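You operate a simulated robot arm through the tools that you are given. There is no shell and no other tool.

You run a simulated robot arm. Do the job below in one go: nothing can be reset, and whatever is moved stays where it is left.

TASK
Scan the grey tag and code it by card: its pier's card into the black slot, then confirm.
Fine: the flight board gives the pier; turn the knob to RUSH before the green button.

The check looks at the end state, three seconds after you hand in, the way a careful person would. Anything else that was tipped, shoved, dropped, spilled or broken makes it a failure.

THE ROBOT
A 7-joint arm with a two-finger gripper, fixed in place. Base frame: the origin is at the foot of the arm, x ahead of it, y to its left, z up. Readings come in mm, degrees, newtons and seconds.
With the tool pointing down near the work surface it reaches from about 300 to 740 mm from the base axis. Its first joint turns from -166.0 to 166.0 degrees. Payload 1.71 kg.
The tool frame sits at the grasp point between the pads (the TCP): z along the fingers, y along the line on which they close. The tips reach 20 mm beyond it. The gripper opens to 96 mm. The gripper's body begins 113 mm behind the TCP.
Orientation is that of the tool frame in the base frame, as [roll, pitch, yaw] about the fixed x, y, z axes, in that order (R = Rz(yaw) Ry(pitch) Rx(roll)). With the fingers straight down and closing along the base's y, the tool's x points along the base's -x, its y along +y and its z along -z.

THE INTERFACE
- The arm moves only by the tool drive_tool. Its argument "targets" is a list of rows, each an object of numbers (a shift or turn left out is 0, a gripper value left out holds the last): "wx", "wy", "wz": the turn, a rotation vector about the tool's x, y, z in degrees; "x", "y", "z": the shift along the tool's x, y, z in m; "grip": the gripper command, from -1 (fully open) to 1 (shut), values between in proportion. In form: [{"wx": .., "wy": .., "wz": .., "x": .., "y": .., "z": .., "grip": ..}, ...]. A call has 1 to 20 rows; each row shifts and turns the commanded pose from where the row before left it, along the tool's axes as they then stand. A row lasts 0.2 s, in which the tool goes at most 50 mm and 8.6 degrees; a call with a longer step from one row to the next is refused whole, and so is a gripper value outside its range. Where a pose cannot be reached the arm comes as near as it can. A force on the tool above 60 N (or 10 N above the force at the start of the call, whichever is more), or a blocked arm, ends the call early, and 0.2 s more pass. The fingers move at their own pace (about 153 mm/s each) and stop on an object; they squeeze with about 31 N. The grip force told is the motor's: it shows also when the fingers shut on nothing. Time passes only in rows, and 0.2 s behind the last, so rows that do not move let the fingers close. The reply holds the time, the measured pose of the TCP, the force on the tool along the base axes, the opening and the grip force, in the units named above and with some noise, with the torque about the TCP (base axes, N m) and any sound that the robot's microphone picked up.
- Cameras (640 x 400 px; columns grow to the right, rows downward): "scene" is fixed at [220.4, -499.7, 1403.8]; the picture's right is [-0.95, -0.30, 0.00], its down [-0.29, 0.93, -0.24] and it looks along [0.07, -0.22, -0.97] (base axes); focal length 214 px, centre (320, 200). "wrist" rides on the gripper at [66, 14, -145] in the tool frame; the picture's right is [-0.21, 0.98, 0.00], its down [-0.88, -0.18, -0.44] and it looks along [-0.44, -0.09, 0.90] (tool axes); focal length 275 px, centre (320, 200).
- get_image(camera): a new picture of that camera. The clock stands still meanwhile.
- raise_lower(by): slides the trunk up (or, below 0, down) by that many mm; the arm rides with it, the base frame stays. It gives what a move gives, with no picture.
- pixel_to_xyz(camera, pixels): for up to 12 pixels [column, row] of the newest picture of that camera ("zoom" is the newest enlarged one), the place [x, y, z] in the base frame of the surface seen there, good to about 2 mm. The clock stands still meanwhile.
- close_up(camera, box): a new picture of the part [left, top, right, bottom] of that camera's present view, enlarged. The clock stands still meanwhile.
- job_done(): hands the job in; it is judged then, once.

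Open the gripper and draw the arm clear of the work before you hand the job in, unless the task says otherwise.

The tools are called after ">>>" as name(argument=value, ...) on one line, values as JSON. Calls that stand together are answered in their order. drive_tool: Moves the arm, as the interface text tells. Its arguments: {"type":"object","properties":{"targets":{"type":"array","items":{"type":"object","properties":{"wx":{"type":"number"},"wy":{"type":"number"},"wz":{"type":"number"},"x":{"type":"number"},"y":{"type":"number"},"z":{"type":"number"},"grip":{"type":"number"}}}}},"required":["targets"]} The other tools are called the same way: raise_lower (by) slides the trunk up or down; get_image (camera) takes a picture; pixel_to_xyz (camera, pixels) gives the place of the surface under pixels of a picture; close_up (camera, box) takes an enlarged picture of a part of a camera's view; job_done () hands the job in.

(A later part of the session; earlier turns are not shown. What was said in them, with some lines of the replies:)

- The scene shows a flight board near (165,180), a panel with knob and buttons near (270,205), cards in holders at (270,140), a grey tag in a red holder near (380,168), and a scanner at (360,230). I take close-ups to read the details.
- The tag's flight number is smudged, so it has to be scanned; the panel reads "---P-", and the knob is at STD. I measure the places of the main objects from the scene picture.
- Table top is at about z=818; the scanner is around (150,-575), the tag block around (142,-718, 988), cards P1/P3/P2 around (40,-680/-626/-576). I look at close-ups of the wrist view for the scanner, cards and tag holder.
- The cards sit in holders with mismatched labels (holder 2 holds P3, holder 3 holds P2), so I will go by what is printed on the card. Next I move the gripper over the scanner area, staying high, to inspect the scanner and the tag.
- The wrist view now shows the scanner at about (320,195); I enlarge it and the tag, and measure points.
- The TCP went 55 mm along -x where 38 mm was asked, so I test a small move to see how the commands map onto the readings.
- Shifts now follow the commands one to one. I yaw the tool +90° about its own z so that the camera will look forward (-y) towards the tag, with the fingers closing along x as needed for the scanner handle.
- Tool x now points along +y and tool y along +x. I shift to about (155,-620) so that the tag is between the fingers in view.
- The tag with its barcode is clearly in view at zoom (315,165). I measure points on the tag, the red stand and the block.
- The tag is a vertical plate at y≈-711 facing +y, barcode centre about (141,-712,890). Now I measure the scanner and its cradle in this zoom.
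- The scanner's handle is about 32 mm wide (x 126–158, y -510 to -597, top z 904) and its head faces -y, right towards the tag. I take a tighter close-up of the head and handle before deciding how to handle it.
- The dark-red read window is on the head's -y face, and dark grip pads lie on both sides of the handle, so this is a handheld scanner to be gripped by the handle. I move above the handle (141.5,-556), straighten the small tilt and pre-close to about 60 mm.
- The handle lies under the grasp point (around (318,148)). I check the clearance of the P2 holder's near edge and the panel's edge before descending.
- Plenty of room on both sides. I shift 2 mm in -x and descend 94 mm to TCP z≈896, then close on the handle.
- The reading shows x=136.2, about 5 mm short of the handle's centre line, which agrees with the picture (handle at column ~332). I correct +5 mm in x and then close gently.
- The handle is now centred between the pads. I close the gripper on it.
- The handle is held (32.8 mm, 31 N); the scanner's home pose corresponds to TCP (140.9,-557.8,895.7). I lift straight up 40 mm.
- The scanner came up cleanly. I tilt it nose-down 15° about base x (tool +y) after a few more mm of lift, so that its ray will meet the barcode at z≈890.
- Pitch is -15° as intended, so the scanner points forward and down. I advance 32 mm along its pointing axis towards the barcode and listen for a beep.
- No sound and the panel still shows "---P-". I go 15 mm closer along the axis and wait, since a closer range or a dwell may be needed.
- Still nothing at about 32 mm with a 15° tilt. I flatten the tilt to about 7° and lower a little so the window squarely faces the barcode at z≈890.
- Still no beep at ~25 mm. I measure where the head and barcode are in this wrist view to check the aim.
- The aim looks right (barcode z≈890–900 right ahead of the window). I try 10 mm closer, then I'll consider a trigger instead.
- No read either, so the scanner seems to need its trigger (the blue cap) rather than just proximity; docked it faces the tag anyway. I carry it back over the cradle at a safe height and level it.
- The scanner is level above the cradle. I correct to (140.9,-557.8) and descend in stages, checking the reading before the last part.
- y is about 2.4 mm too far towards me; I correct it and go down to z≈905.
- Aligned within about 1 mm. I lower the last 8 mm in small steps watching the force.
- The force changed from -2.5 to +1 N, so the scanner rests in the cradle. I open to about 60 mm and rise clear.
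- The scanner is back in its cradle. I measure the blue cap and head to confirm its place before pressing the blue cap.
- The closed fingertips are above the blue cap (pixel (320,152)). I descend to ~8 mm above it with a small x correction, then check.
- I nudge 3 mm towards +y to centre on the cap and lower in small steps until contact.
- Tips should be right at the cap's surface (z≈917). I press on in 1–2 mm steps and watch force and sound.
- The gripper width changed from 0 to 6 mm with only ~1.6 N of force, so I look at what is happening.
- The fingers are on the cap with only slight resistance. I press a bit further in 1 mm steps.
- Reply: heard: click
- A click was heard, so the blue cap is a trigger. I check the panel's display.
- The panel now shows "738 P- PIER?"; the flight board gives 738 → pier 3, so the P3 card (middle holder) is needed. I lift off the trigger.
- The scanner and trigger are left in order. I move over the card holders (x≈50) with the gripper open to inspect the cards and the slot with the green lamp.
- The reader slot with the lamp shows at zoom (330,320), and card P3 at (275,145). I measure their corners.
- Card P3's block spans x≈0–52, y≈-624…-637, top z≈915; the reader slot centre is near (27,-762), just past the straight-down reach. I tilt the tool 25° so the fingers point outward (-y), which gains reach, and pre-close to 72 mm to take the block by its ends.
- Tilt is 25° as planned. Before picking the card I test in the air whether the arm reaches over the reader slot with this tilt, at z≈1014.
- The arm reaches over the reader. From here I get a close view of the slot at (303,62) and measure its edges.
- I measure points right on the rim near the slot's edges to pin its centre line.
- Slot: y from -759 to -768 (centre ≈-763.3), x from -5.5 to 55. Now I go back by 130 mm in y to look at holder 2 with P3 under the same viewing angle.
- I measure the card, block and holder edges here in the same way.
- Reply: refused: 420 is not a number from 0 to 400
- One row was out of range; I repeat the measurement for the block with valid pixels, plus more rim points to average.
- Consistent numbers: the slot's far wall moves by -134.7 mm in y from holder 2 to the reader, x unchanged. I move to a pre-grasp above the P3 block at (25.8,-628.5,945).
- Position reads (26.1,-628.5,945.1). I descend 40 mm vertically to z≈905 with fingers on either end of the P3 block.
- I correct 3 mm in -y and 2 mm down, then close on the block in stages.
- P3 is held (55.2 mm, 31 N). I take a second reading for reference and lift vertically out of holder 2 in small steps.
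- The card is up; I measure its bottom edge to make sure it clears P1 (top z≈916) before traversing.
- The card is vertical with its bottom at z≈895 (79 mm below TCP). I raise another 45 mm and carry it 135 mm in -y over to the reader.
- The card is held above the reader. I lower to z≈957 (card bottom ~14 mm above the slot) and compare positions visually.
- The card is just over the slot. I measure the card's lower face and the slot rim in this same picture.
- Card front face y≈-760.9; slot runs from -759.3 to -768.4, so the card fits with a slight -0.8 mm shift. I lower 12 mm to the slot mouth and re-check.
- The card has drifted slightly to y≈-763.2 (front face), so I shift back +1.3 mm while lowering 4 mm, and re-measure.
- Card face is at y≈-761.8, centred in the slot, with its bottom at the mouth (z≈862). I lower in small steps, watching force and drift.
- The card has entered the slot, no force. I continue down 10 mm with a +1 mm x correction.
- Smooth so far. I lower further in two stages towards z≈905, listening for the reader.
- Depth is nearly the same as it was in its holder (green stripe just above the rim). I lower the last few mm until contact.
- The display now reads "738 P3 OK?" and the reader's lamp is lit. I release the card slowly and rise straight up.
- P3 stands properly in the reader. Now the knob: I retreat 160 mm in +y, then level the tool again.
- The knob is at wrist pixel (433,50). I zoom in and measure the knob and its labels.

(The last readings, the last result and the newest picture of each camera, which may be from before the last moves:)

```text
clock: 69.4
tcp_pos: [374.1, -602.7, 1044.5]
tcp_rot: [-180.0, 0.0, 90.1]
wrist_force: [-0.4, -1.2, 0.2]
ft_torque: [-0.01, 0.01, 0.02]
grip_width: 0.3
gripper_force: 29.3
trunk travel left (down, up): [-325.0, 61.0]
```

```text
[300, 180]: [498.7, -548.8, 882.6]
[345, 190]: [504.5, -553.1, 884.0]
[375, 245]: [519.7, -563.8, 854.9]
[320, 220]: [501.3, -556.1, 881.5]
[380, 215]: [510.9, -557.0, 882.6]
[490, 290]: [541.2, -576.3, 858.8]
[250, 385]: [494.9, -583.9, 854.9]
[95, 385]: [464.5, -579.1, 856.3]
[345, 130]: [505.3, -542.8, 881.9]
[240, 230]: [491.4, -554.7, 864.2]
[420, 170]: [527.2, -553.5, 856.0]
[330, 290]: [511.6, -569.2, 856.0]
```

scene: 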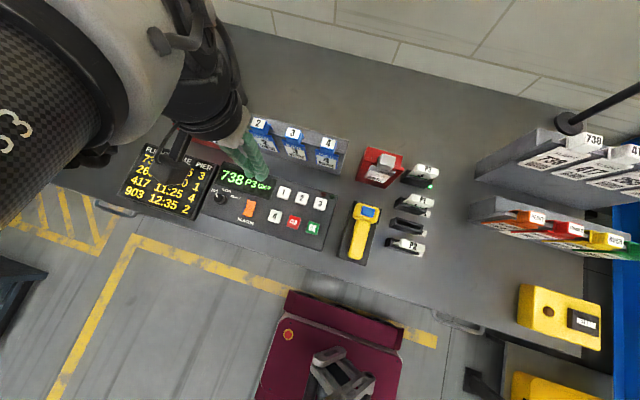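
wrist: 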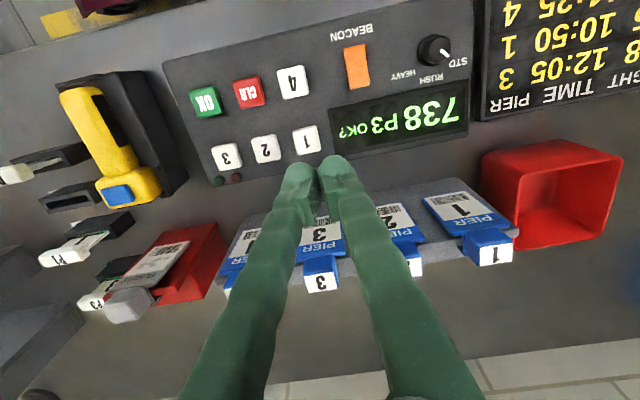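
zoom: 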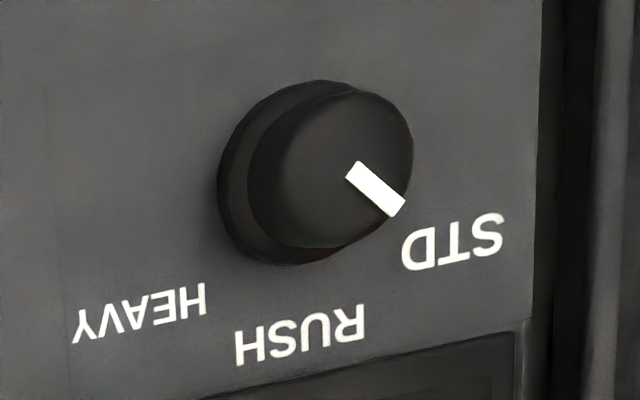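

Knob top is a ~25 mm disc centred near (502.5,-549.5), z≈882.5; its pointer is at about -44° and RUSH lies at about -88°, so it needs roughly 45° clockwise. I move above it with the fingers opened to 50 mm to test reach.

>>> drive_tool(targets=[{"y": 0.0321, "x": 0.0133, "z": 0.016, "grip": -0.04}, {"y": 0.0321, "x": 0.0133, "z": 0.016}, {"y": 0.0321, "x": 0.0133, "z": 0.016}, {"y": 0.0321, "x": 0.0133, "z": 0.016}, {"x": 0}, {"x": 0}])

>>> get_image(camera="wrist")

>>> get_image(camera="scene")

```text
clock: 70.8
tcp_pos: [502.0, -548.6, 982.2]
tcp_rot: [-179.8, 0.0, 90.0]
wrist_force: [0.2, 0.8, -0.9]
ft_torque: [0.03, 0.01, 0.02]
grip_width: 49.8
gripper_force: 0.0
trunk travel left (down, up): [-325.0, 61.0]
```

```text
taken
```

wrist: 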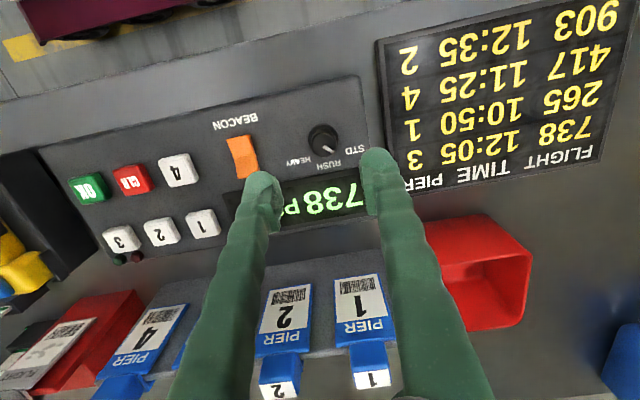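

```text
taken
```

scene: 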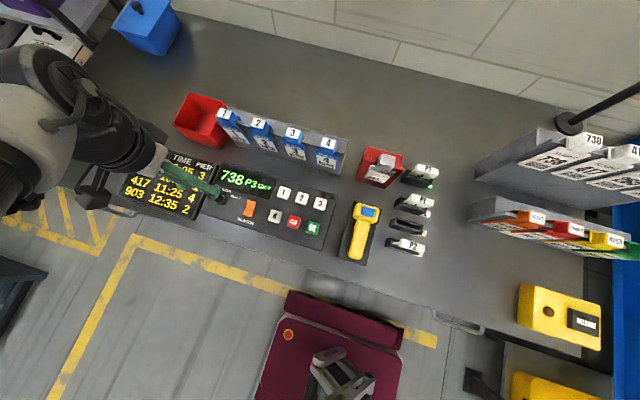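

The pose is reached exactly. I zoom on the knob at (323,138) from here to refine its centre and the pointer angle.

>>> close_up(camera="wrist", box=[270, 105, 380, 185])

>>> pixel_to_xyz(camera="zoom", pixels=[[240, 180], [280, 160], [340, 160], [340, 220], [360, 240], [300, 200], [250, 240], [530, 255], [400, 335], [170, 320], [310, 130], [310, 250]])

```text
5.00 times, centred on (325, 145) of wrist
```

zoom: 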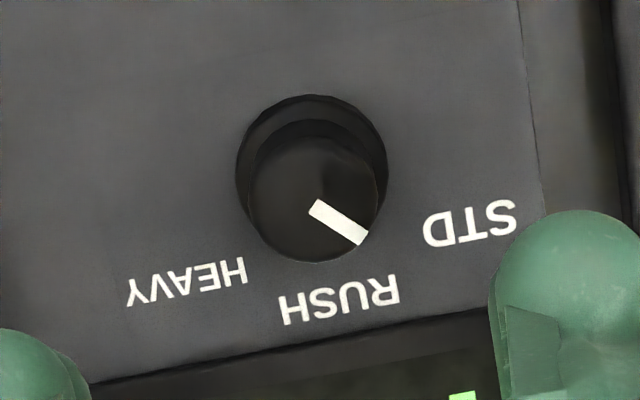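

```text
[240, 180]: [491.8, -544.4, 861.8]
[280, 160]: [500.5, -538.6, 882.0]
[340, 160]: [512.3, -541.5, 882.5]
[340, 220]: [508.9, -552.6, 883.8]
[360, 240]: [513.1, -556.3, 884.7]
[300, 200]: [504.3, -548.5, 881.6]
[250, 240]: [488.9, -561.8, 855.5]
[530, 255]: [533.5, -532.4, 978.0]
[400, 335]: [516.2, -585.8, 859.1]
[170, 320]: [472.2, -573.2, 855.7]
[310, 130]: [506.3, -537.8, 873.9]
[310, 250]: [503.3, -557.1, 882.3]
```

Refined knob centre is about (506,-547) and the pointer at about -47°. I shift over it and pre-rotate the gripper by -22° so the 45° turn stays within a comfortable wrist range.

>>> drive_tool(targets=[{"y": 0.004, "x": 0.0015}, {"wz": -7.5}, {"wz": -7.5}, {"wz": -7.0}, {"z": 0.03}, {"z": 0.03}, {"x": 0}, {"x": 0}])

>>> drive_tool(targets=[{"x": 0}])

>>> get_image(camera="wrist")

```text
clock: 72.6
tcp_pos: [507.3, -552.0, 918.1]
tcp_rot: [-180.0, -0.1, 112.0]
wrist_force: [-0.6, -0.7, 0.1]
ft_torque: [-0.02, -0.01, 0.01]
grip_width: 49.7
gripper_force: 0.1
trunk travel left (down, up): [-325.0, 61.0]
```

```text
clock: 73.0
tcp_pos: [508.3, -551.6, 919.5]
tcp_rot: [-179.9, -0.2, 112.0]
wrist_force: [0.3, -0.3, 0.3]
ft_torque: [0.03, -0.02, -0.04]
grip_width: 49.8
gripper_force: 0.1
trunk travel left (down, up): [-325.0, 61.0]
```

```text
taken
```

wrist: 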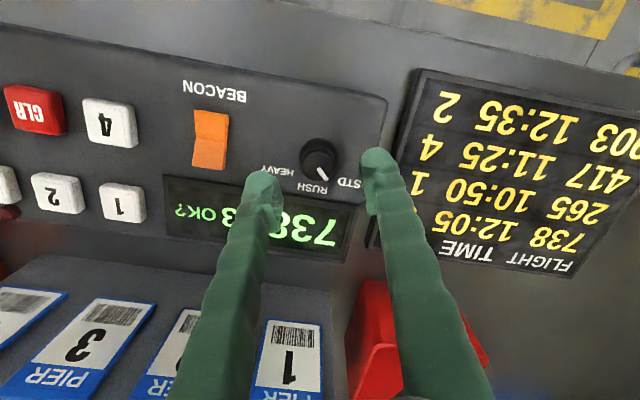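

The knob appears a bit above where the grasp point projects, so I zoom and measure again before going lower.

>>> close_up(camera="wrist", box=[260, 120, 380, 220])

>>> pixel_to_xyz(camera="zoom", pixels=[[320, 160], [280, 160], [360, 160], [320, 120], [320, 200], [300, 140], [345, 180], [340, 130], [290, 190], [305, 165]])

```text
4.00 times, centred on (320, 170) of wrist
```

zoom: 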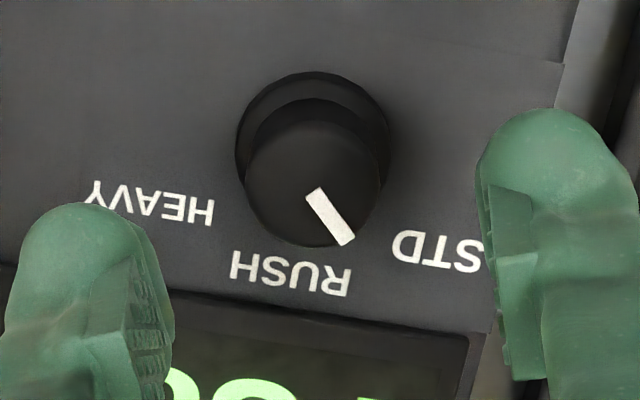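

```text
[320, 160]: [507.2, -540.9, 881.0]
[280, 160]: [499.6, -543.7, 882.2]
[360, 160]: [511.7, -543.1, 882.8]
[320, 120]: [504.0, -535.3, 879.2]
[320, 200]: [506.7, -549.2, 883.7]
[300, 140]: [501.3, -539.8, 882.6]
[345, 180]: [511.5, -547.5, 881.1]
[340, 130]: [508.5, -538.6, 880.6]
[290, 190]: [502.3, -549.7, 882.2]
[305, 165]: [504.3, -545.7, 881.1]
```

The knob centre is about 4.8 mm further along tool x. I correct that and descend 27 mm, then check again.

>>> drive_tool(targets=[{"x": 0.0048}, {"z": 0.014}, {"z": 0.013}, {"x": 0}, {"x": 0}])

>>> drive_tool(targets=[{"x": 0}])

>>> close_up(camera="wrist", box=[240, 120, 400, 220])

>>> pixel_to_xyz(camera="zoom", pixels=[[320, 200], [280, 200], [360, 200], [320, 160], [320, 240], [300, 180], [345, 220]])

```text
clock: 74.2
tcp_pos: [503.7, -545.0, 891.6]
tcp_rot: [180.0, 0.0, 112.0]
wrist_force: [-0.2, -0.1, 0.5]
ft_torque: [0.01, 0.02, 0.0]
grip_width: 49.9
gripper_force: 0.0
trunk travel left (down, up): [-325.0, 61.0]
```

```text
clock: 74.6
tcp_pos: [505.1, -544.0, 891.8]
tcp_rot: [-180.0, -0.1, 111.9]
wrist_force: [0.0, 1.0, 0.3]
ft_torque: [-0.01, 0.01, 0.03]
grip_width: 50.0
gripper_force: 0.0
trunk travel left (down, up): [-325.0, 61.0]
```

```text
4.00 times, centred on (320, 170) of wrist
```

zoom: 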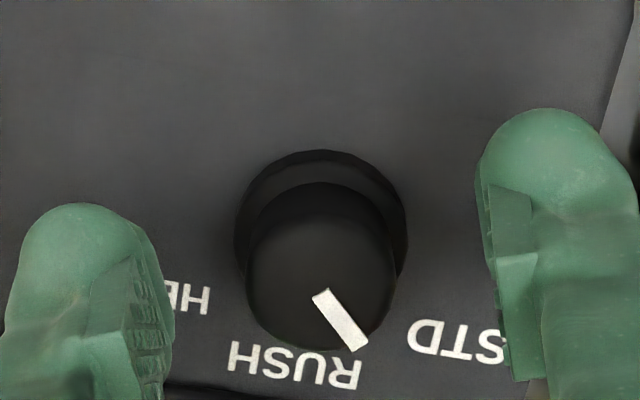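

```text
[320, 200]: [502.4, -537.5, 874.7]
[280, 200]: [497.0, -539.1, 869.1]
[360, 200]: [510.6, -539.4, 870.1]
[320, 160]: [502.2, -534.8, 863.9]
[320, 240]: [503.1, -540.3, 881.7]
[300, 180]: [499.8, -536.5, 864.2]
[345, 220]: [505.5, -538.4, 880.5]
```

Nearly centred; I correct -1.8 mm along tool x, lower 7 mm (tips to z≈865) and check.

>>> drive_tool(targets=[{"x": -0.0018, "z": 0.003}, {"z": 0.004}, {"x": 0}, {"x": 0}])

>>> get_image(camera="wrist")

```text
clock: 75.6
tcp_pos: [505.6, -548.0, 886.2]
tcp_rot: [-180.0, -0.2, 112.0]
wrist_force: [-1.1, -0.6, 1.1]
ft_torque: [0.0, 0.0, 0.0]
grip_width: 49.8
gripper_force: 0.1
trunk travel left (down, up): [-325.0, 61.0]
```

```text
taken
```

wrist: 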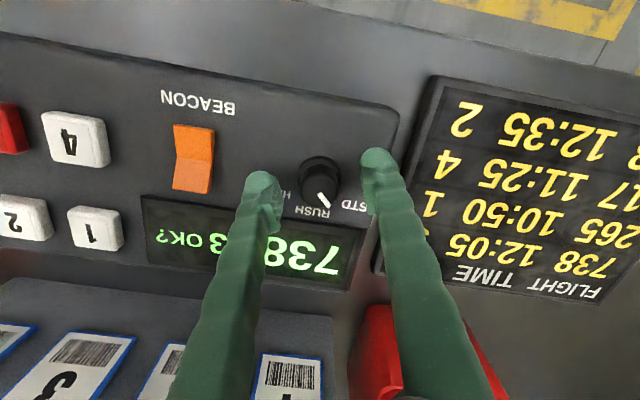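

The knob is between the pads. I close on it and watch the force.

>>> drive_tool(targets=[{"grip": 0.3}, {"grip": 0.45}, {"grip": 0.7}, {"grip": 1}, {"x": 0}])

>>> close_up(camera="wrist", box=[240, 120, 400, 240])

```text
clock: 76.8
tcp_pos: [504.6, -549.4, 886.3]
tcp_rot: [-179.9, 0.0, 111.9]
wrist_force: [-4.4, -0.9, -1.1]
ft_torque: [-0.07, 0.03, -0.04]
grip_width: 24.5
gripper_force: 35.5
trunk travel left (down, up): [-325.0, 61.0]
```

```text
3.33 times, centred on (320, 180) of wrist
```

zoom: 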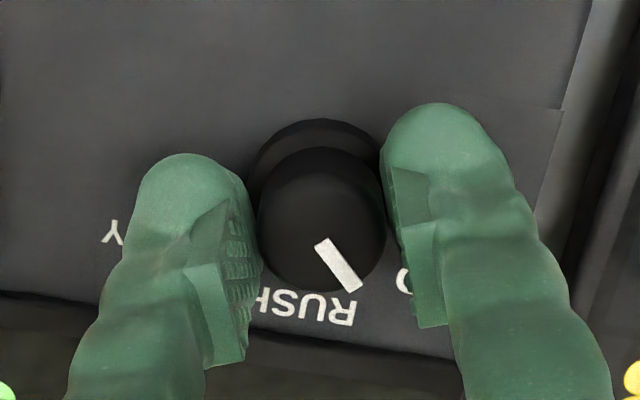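

Knob held (24.5 mm). I turn clockwise seen from above (+wz) in 5° rows, 25° first, and listen for the detent.

>>> drive_tool(targets=[{"wz": 5}, {"wz": 5}, {"wz": 5}, {"wz": 5}, {"wz": 5}, {"x": 0}])

>>> close_up(camera="wrist", box=[240, 120, 400, 240])

```text
clock: 78.2
tcp_pos: [506.0, -548.1, 886.0]
tcp_rot: [-179.7, -0.1, 87.1]
wrist_force: [-12.4, -1.9, -3.8]
ft_torque: [-0.02, 0.22, -0.03]
grip_width: 24.4
gripper_force: 35.2
trunk travel left (down, up): [-325.0, 61.0]
```

```text
3.33 times, centred on (320, 180) of wrist
```

zoom: 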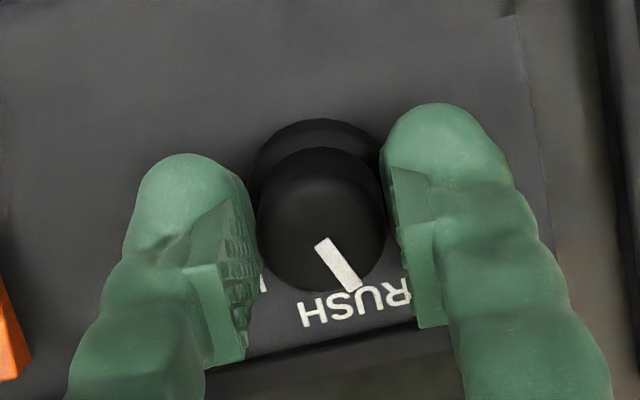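

The knob follows (pointer fixed to the gripper, now near "RUSH"). There is a 12 N side force in x, so I relax 1 mm in -x and turn another 15°.

>>> drive_tool(targets=[{"y": -0.001}, {"wz": 5}, {"wz": 5}, {"wz": 5}, {"x": 0}])

>>> close_up(camera="wrist", box=[240, 120, 400, 240])

```text
clock: 79.4
tcp_pos: [504.7, -547.4, 886.2]
tcp_rot: [-179.8, -0.2, 71.9]
wrist_force: [-7.1, 1.9, -3.9]
ft_torque: [0.19, 0.02, -0.03]
grip_width: 24.4
gripper_force: 34.7
trunk travel left (down, up): [-325.0, 61.0]
```

```text
3.33 times, centred on (320, 180) of wrist
```

zoom: 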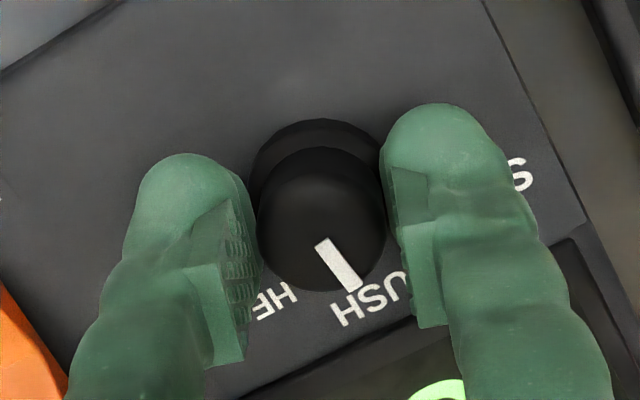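

Turned 40° in total; I measure the pointer's direction against the RUSH label.

>>> pixel_to_xyz(camera="zoom", pixels=[[323, 245], [352, 284], [338, 265], [321, 219], [290, 219], [355, 219], [321, 180], [345, 312], [375, 300], [402, 280], [280, 302], [521, 175]])

```text
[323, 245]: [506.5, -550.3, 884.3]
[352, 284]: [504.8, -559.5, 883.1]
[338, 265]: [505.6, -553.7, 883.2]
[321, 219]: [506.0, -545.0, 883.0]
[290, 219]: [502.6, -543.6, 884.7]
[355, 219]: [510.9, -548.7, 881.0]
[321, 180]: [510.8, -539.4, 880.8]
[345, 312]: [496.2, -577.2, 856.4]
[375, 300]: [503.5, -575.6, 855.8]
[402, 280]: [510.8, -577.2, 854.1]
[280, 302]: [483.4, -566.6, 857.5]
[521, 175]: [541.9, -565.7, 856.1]
```

The pointer now points to about -93°, at the middle of the RUSH label (-87°…-90°). I release the knob to see where it settles.

>>> drive_tool(targets=[{"grip": 0.4}, {"grip": 0.2}, {"grip": 0}, {"x": 0}])

>>> close_up(camera="wrist", box=[240, 120, 400, 240])

>>> drive_tool(targets=[{"z": -0.02}, {"z": -0.04}, {"x": 0}, {"x": 0}])

>>> close_up(camera="wrist", box=[250, 110, 390, 210])

>>> close_up(camera="scene", box=[180, 150, 340, 260])

```text
clock: 80.4
tcp_pos: [505.5, -548.9, 886.5]
tcp_rot: [-179.9, 0.0, 72.0]
wrist_force: [0.4, 0.0, 0.4]
ft_torque: [-0.01, 0.02, 0.0]
grip_width: 48.1
gripper_force: 0.0
trunk travel left (down, up): [-325.0, 61.0]
```

```text
3.33 times, centred on (320, 180) of wrist
```

zoom: 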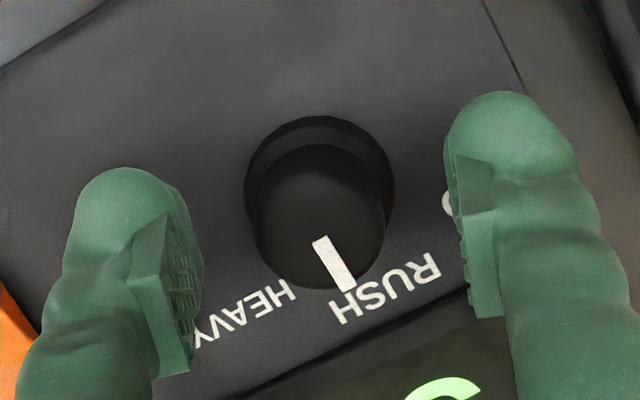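

```text
clock: 81.4
tcp_pos: [503.8, -549.8, 945.8]
tcp_rot: [-179.9, -0.1, 72.0]
wrist_force: [-0.9, -0.5, 0.2]
ft_torque: [0.0, -0.01, 0.01]
grip_width: 48.0
gripper_force: 0.2
trunk travel left (down, up): [-325.0, 61.0]
```

```text
4.00 times, centred on (320, 160) of wrist
```

zoom: 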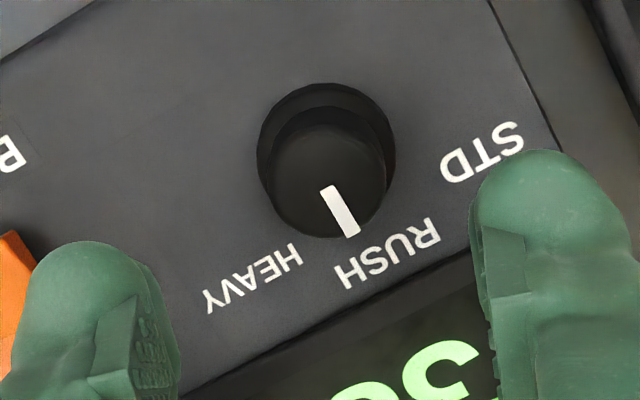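

```text
3.64 times, centred on (260, 205) of scene
```

zoom: 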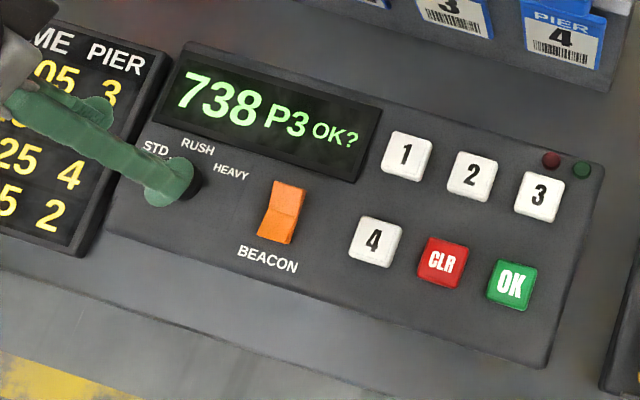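

Released, the knob stays put. I measure the pointer line and labels in a fresh zoom to judge how exactly it's on RUSH.

>>> close_up(camera="wrist", box=[290, 120, 370, 190])

>>> pixel_to_xyz(camera="zoom", pixels=[[330, 215], [370, 290], [350, 252], [340, 235], [360, 272], [300, 160], [300, 220], [260, 190], [350, 190], [320, 260], [400, 215], [310, 300]])

```text
5.71 times, centred on (330, 155) of wrist
```

zoom: 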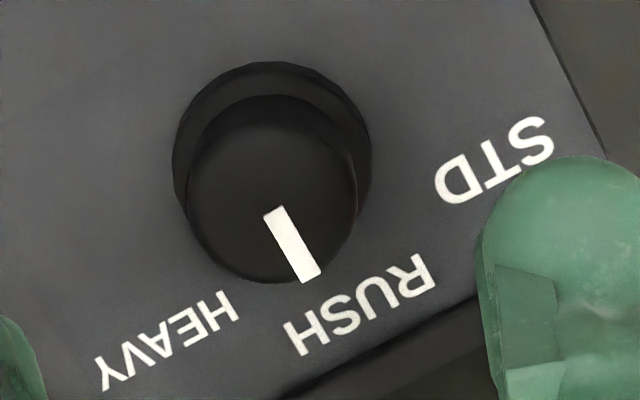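

```text
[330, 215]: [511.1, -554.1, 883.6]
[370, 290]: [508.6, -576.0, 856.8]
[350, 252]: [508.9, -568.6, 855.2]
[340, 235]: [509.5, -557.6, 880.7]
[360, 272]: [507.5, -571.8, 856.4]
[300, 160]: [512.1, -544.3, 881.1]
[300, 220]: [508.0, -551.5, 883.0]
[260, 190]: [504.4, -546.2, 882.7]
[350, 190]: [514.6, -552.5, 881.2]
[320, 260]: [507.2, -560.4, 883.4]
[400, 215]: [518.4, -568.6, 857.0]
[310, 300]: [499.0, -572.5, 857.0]
```

The pointer was at -45° before and is at about -91±3° now; it moved a few degrees on release, so it has settled into the RUSH detent. I rise, restore yaw and move away towards the OK button, then check the knob from the scene camera.

>>> drive_tool(targets=[{"z": -0.04}, {"wz": -6}, {"wz": -6}, {"wz": -6}, {"y": -0.045, "grip": 1}, {"y": -0.045}, {"y": -0.045}, {"y": -0.045}, {"y": -0.045}, {"y": -0.025}, {"x": 0}, {"x": 0}])

>>> get_image(camera="wrist")

>>> close_up(camera="scene", box=[180, 150, 340, 260])

>>> close_up(camera="scene", box=[195, 170, 255, 220])

```text
clock: 84.0
tcp_pos: [254.5, -545.8, 987.1]
tcp_rot: [180.0, 0.0, 90.0]
wrist_force: [0.1, 0.7, 0.2]
ft_torque: [0.01, -0.02, 0.01]
grip_width: 0.0
gripper_force: 29.8
trunk travel left (down, up): [-325.0, 61.0]
```

```text
taken
```

wrist: 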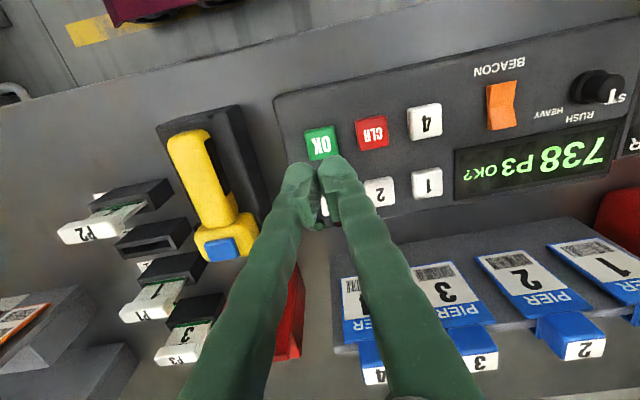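

```text
3.64 times, centred on (260, 205) of scene
```

zoom: 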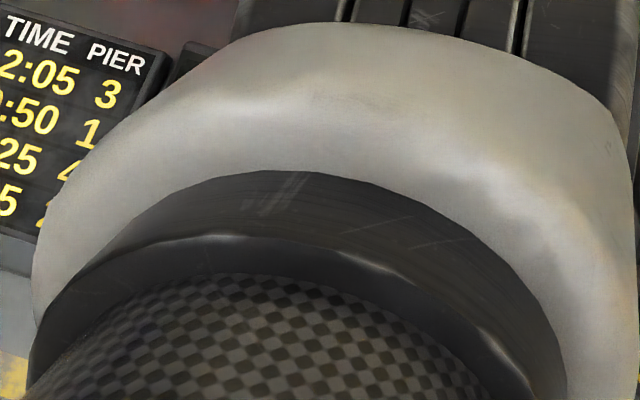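

```text
8.00 times, centred on (225, 195) of scene
```

zoom: 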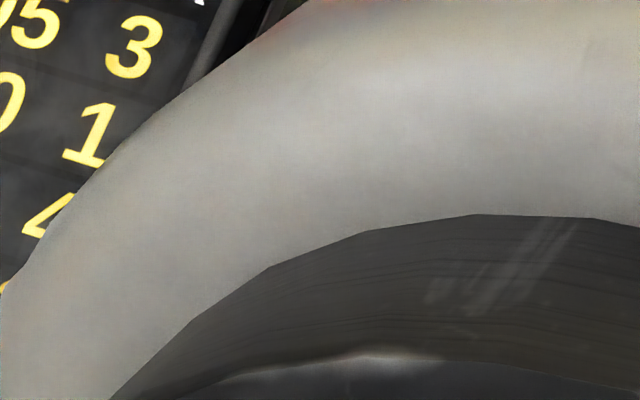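

The arm blocks the scene view, but the wrist view shows the knob at (598,88); I zoom there and onto the OK button.

>>> close_up(camera="wrist", box=[540, 60, 640, 135])

>>> pixel_to_xyz(camera="wrist", pixels=[[321, 142], [313, 135], [330, 148], [372, 132], [323, 128]])

```text
5.33 times, centred on (590, 98) of wrist
```

zoom: 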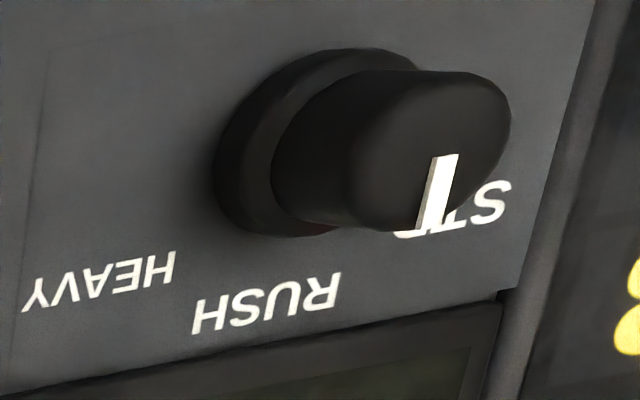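

```text
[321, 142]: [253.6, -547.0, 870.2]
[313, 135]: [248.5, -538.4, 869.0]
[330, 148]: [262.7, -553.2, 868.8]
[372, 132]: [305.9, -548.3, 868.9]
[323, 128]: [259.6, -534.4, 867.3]
```

The pointer is exactly parallel to the panel's side edge, pointing at RUSH (-90°). Now the green OK button at (253.6,-547), top z≈869.5: I descend with closed fingers to ~7 mm above it.

>>> drive_tool(targets=[{"y": -0.001, "x": -0.001, "z": 0.03}, {"z": 0.03}, {"z": 0.02}, {"z": 0.01}, {"x": 0}, {"x": 0}])

>>> get_image(camera="wrist")

```text
clock: 85.4
tcp_pos: [251.5, -546.5, 897.7]
tcp_rot: [180.0, 0.0, 90.1]
wrist_force: [0.0, 0.3, -0.1]
ft_torque: [0.01, 0.0, -0.02]
grip_width: 0.1
gripper_force: 29.5
trunk travel left (down, up): [-325.0, 61.0]
```

```text
taken
```

wrist: 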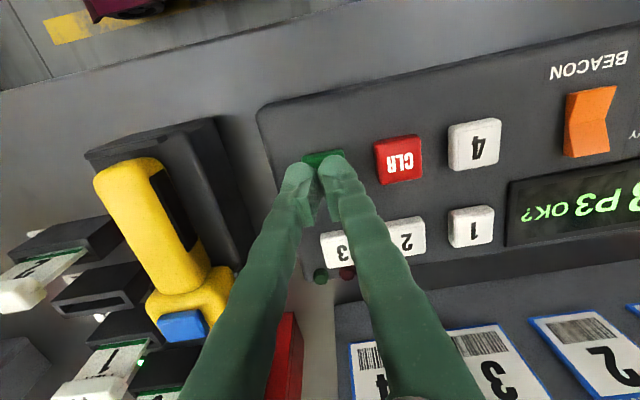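

Lined up on the green key. I correct +2 mm in x and press down in small steps, listening for the click.

>>> drive_tool(targets=[{"y": 0.002, "z": 0.003}, {"z": 0.003}, {"x": 0}])

>>> drive_tool(targets=[{"z": 0.002}, {"x": 0}])

>>> drive_tool(targets=[{"z": 0.0015}, {"x": 0}])

>>> drive_tool(targets=[{"z": 0.001}, {"x": 0}])

```text
clock: 86.2
tcp_pos: [252.7, -547.0, 890.6]
tcp_rot: [180.0, 0.1, 90.0]
wrist_force: [0.2, 0.3, 0.0]
ft_torque: [0.01, 0.03, 0.0]
grip_width: 0.0
gripper_force: 29.5
trunk travel left (down, up): [-325.0, 61.0]
```

```text
clock: 86.8
tcp_pos: [254.0, -547.1, 889.3]
tcp_rot: [-180.0, 0.0, 90.0]
wrist_force: [0.5, -0.6, -0.7]
ft_torque: [-0.02, 0.05, -0.01]
grip_width: 0.0
gripper_force: 29.9
trunk travel left (down, up): [-325.0, 61.0]
```

```text
clock: 87.4
tcp_pos: [253.6, -549.1, 886.9]
tcp_rot: [179.9, 0.0, 90.0]
wrist_force: [-0.5, 0.3, 0.0]
ft_torque: [-0.02, 0.0, 0.02]
grip_width: 6.1
gripper_force: 29.7
trunk travel left (down, up): [-325.0, 61.0]
```

```text
clock: 88.0
tcp_pos: [253.8, -546.6, 886.3]
tcp_rot: [180.0, 0.0, 90.0]
wrist_force: [-0.8, 0.4, 0.9]
ft_torque: [0.0, 0.04, 0.02]
grip_width: 6.1
gripper_force: 29.4
trunk travel left (down, up): [-325.0, 61.0]
```

Contact has begun (grip width 6 mm as with the trigger). I press on in 1 mm steps until it clicks.

>>> drive_tool(targets=[{"z": 0.001}, {"x": 0}])

>>> drive_tool(targets=[{"z": 0.001}, {"x": 0}])

>>> close_up(camera="wrist", box=[480, 140, 640, 260])

```text
clock: 88.6
tcp_pos: [253.5, -546.3, 885.6]
tcp_rot: [180.0, 0.0, 90.1]
wrist_force: [1.3, 0.3, 1.0]
ft_torque: [0.0, 0.01, 0.0]
grip_width: 6.0
gripper_force: 29.5
trunk travel left (down, up): [-325.0, 61.0]
heard: click
```

```text
clock: 89.2
tcp_pos: [253.8, -546.3, 884.2]
tcp_rot: [180.0, 0.0, 90.0]
wrist_force: [1.0, -0.4, 2.6]
ft_torque: [-0.04, -0.03, 0.01]
grip_width: 6.0
gripper_force: 28.9
trunk travel left (down, up): [-325.0, 61.0]
```

```text
3.33 times, centred on (560, 200) of wrist
```

zoom: 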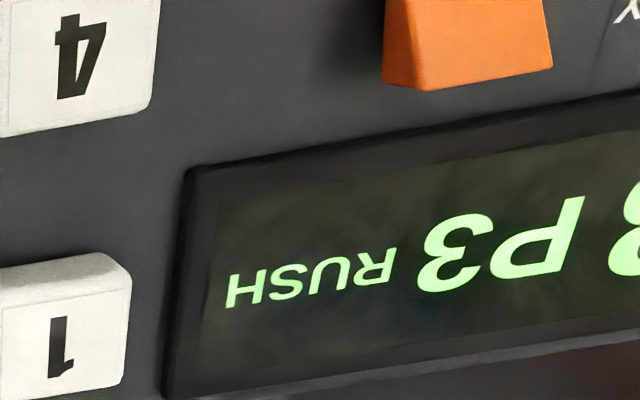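

The click sounded and the display now shows "…8 P3 RUSH". I lift straight off, open the gripper and draw the arm back towards its starting place.

>>> drive_tool(targets=[{"z": -0.01}, {"z": -0.03}, {"z": -0.04}, {"z": -0.04}, {"z": -0.04}, {"z": -0.04}, {"x": 0.035, "y": -0.03, "grip": -1}, {"x": 0.035, "y": -0.03}, {"x": 0.035, "y": -0.03}, {"x": 0.035, "y": -0.03}, {"x": 0}, {"x": 0}])

>>> get_image(camera="scene")

>>> close_up(camera="scene", box=[180, 150, 340, 260])

>>> close_up(camera="scene", box=[330, 130, 450, 270])

```text
clock: 91.8
tcp_pos: [132.7, -407.6, 1082.7]
tcp_rot: [-179.9, -0.1, 90.0]
wrist_force: [0.3, -0.2, 0.1]
ft_torque: [0.03, -0.01, -0.01]
grip_width: 96.0
gripper_force: 0.1
trunk travel left (down, up): [-325.0, 61.0]
```

```text
taken
```

scene: 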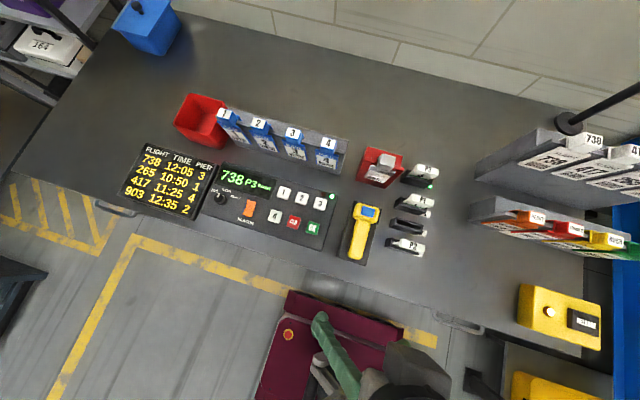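

```text
3.64 times, centred on (260, 205) of scene
```

zoom: 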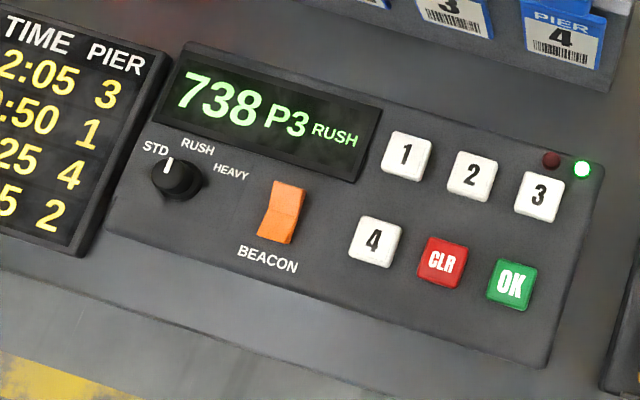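

```text
2.86 times, centred on (390, 200) of scene
```

zoom: 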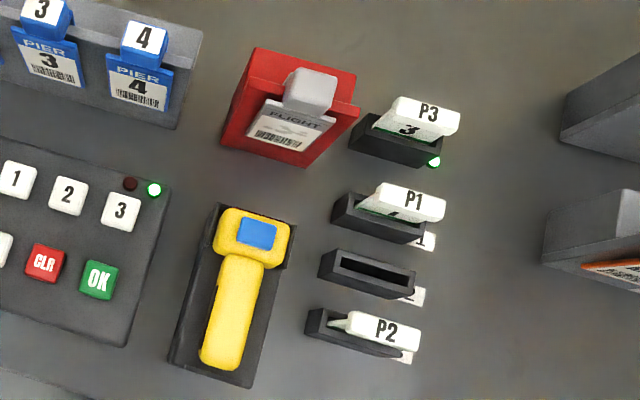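

The display reads "738 P3 RUSH" with the green lamp lit, the knob points at RUSH, P3 stands in the reader, the scanner is back in its cradle, and nothing else has moved. The arm is clear with the gripper open, so I hand the job in.

>>> job_done()

```text
The job is handed in.
```

The grey tag is scanned and coded. The panel shows "738 P3 RUSH" with its green lamp lit.

- **Scan:** the tag's flight number was smudged, so I read it with the scanner. Holding the scanner up to the tag did nothing. Pressing its blue trigger while it sat in its cradle, facing the tag, gave flight 738. The scanner is back in its cradle.
- **Pier:** the flight board lists 738 at pier 3.
- **Card:** the P3 card was in the holder labelled 2; I went by the number printed on the card. It now stands in the black slot, and holder 2 is empty.
- **Confirm:** I turned the knob from STD to RUSH, then pressed the green OK button. The button clicked and the display changed to RUSH.

The lamp on the yellow RELEASE box was dark at the start and is lit now. I did not touch that box, since the task did not ask for a release.

The arm is drawn back with the gripper open. In the last pictures nothing else on the bench had moved. The job is handed in; I have not seen the check's result.
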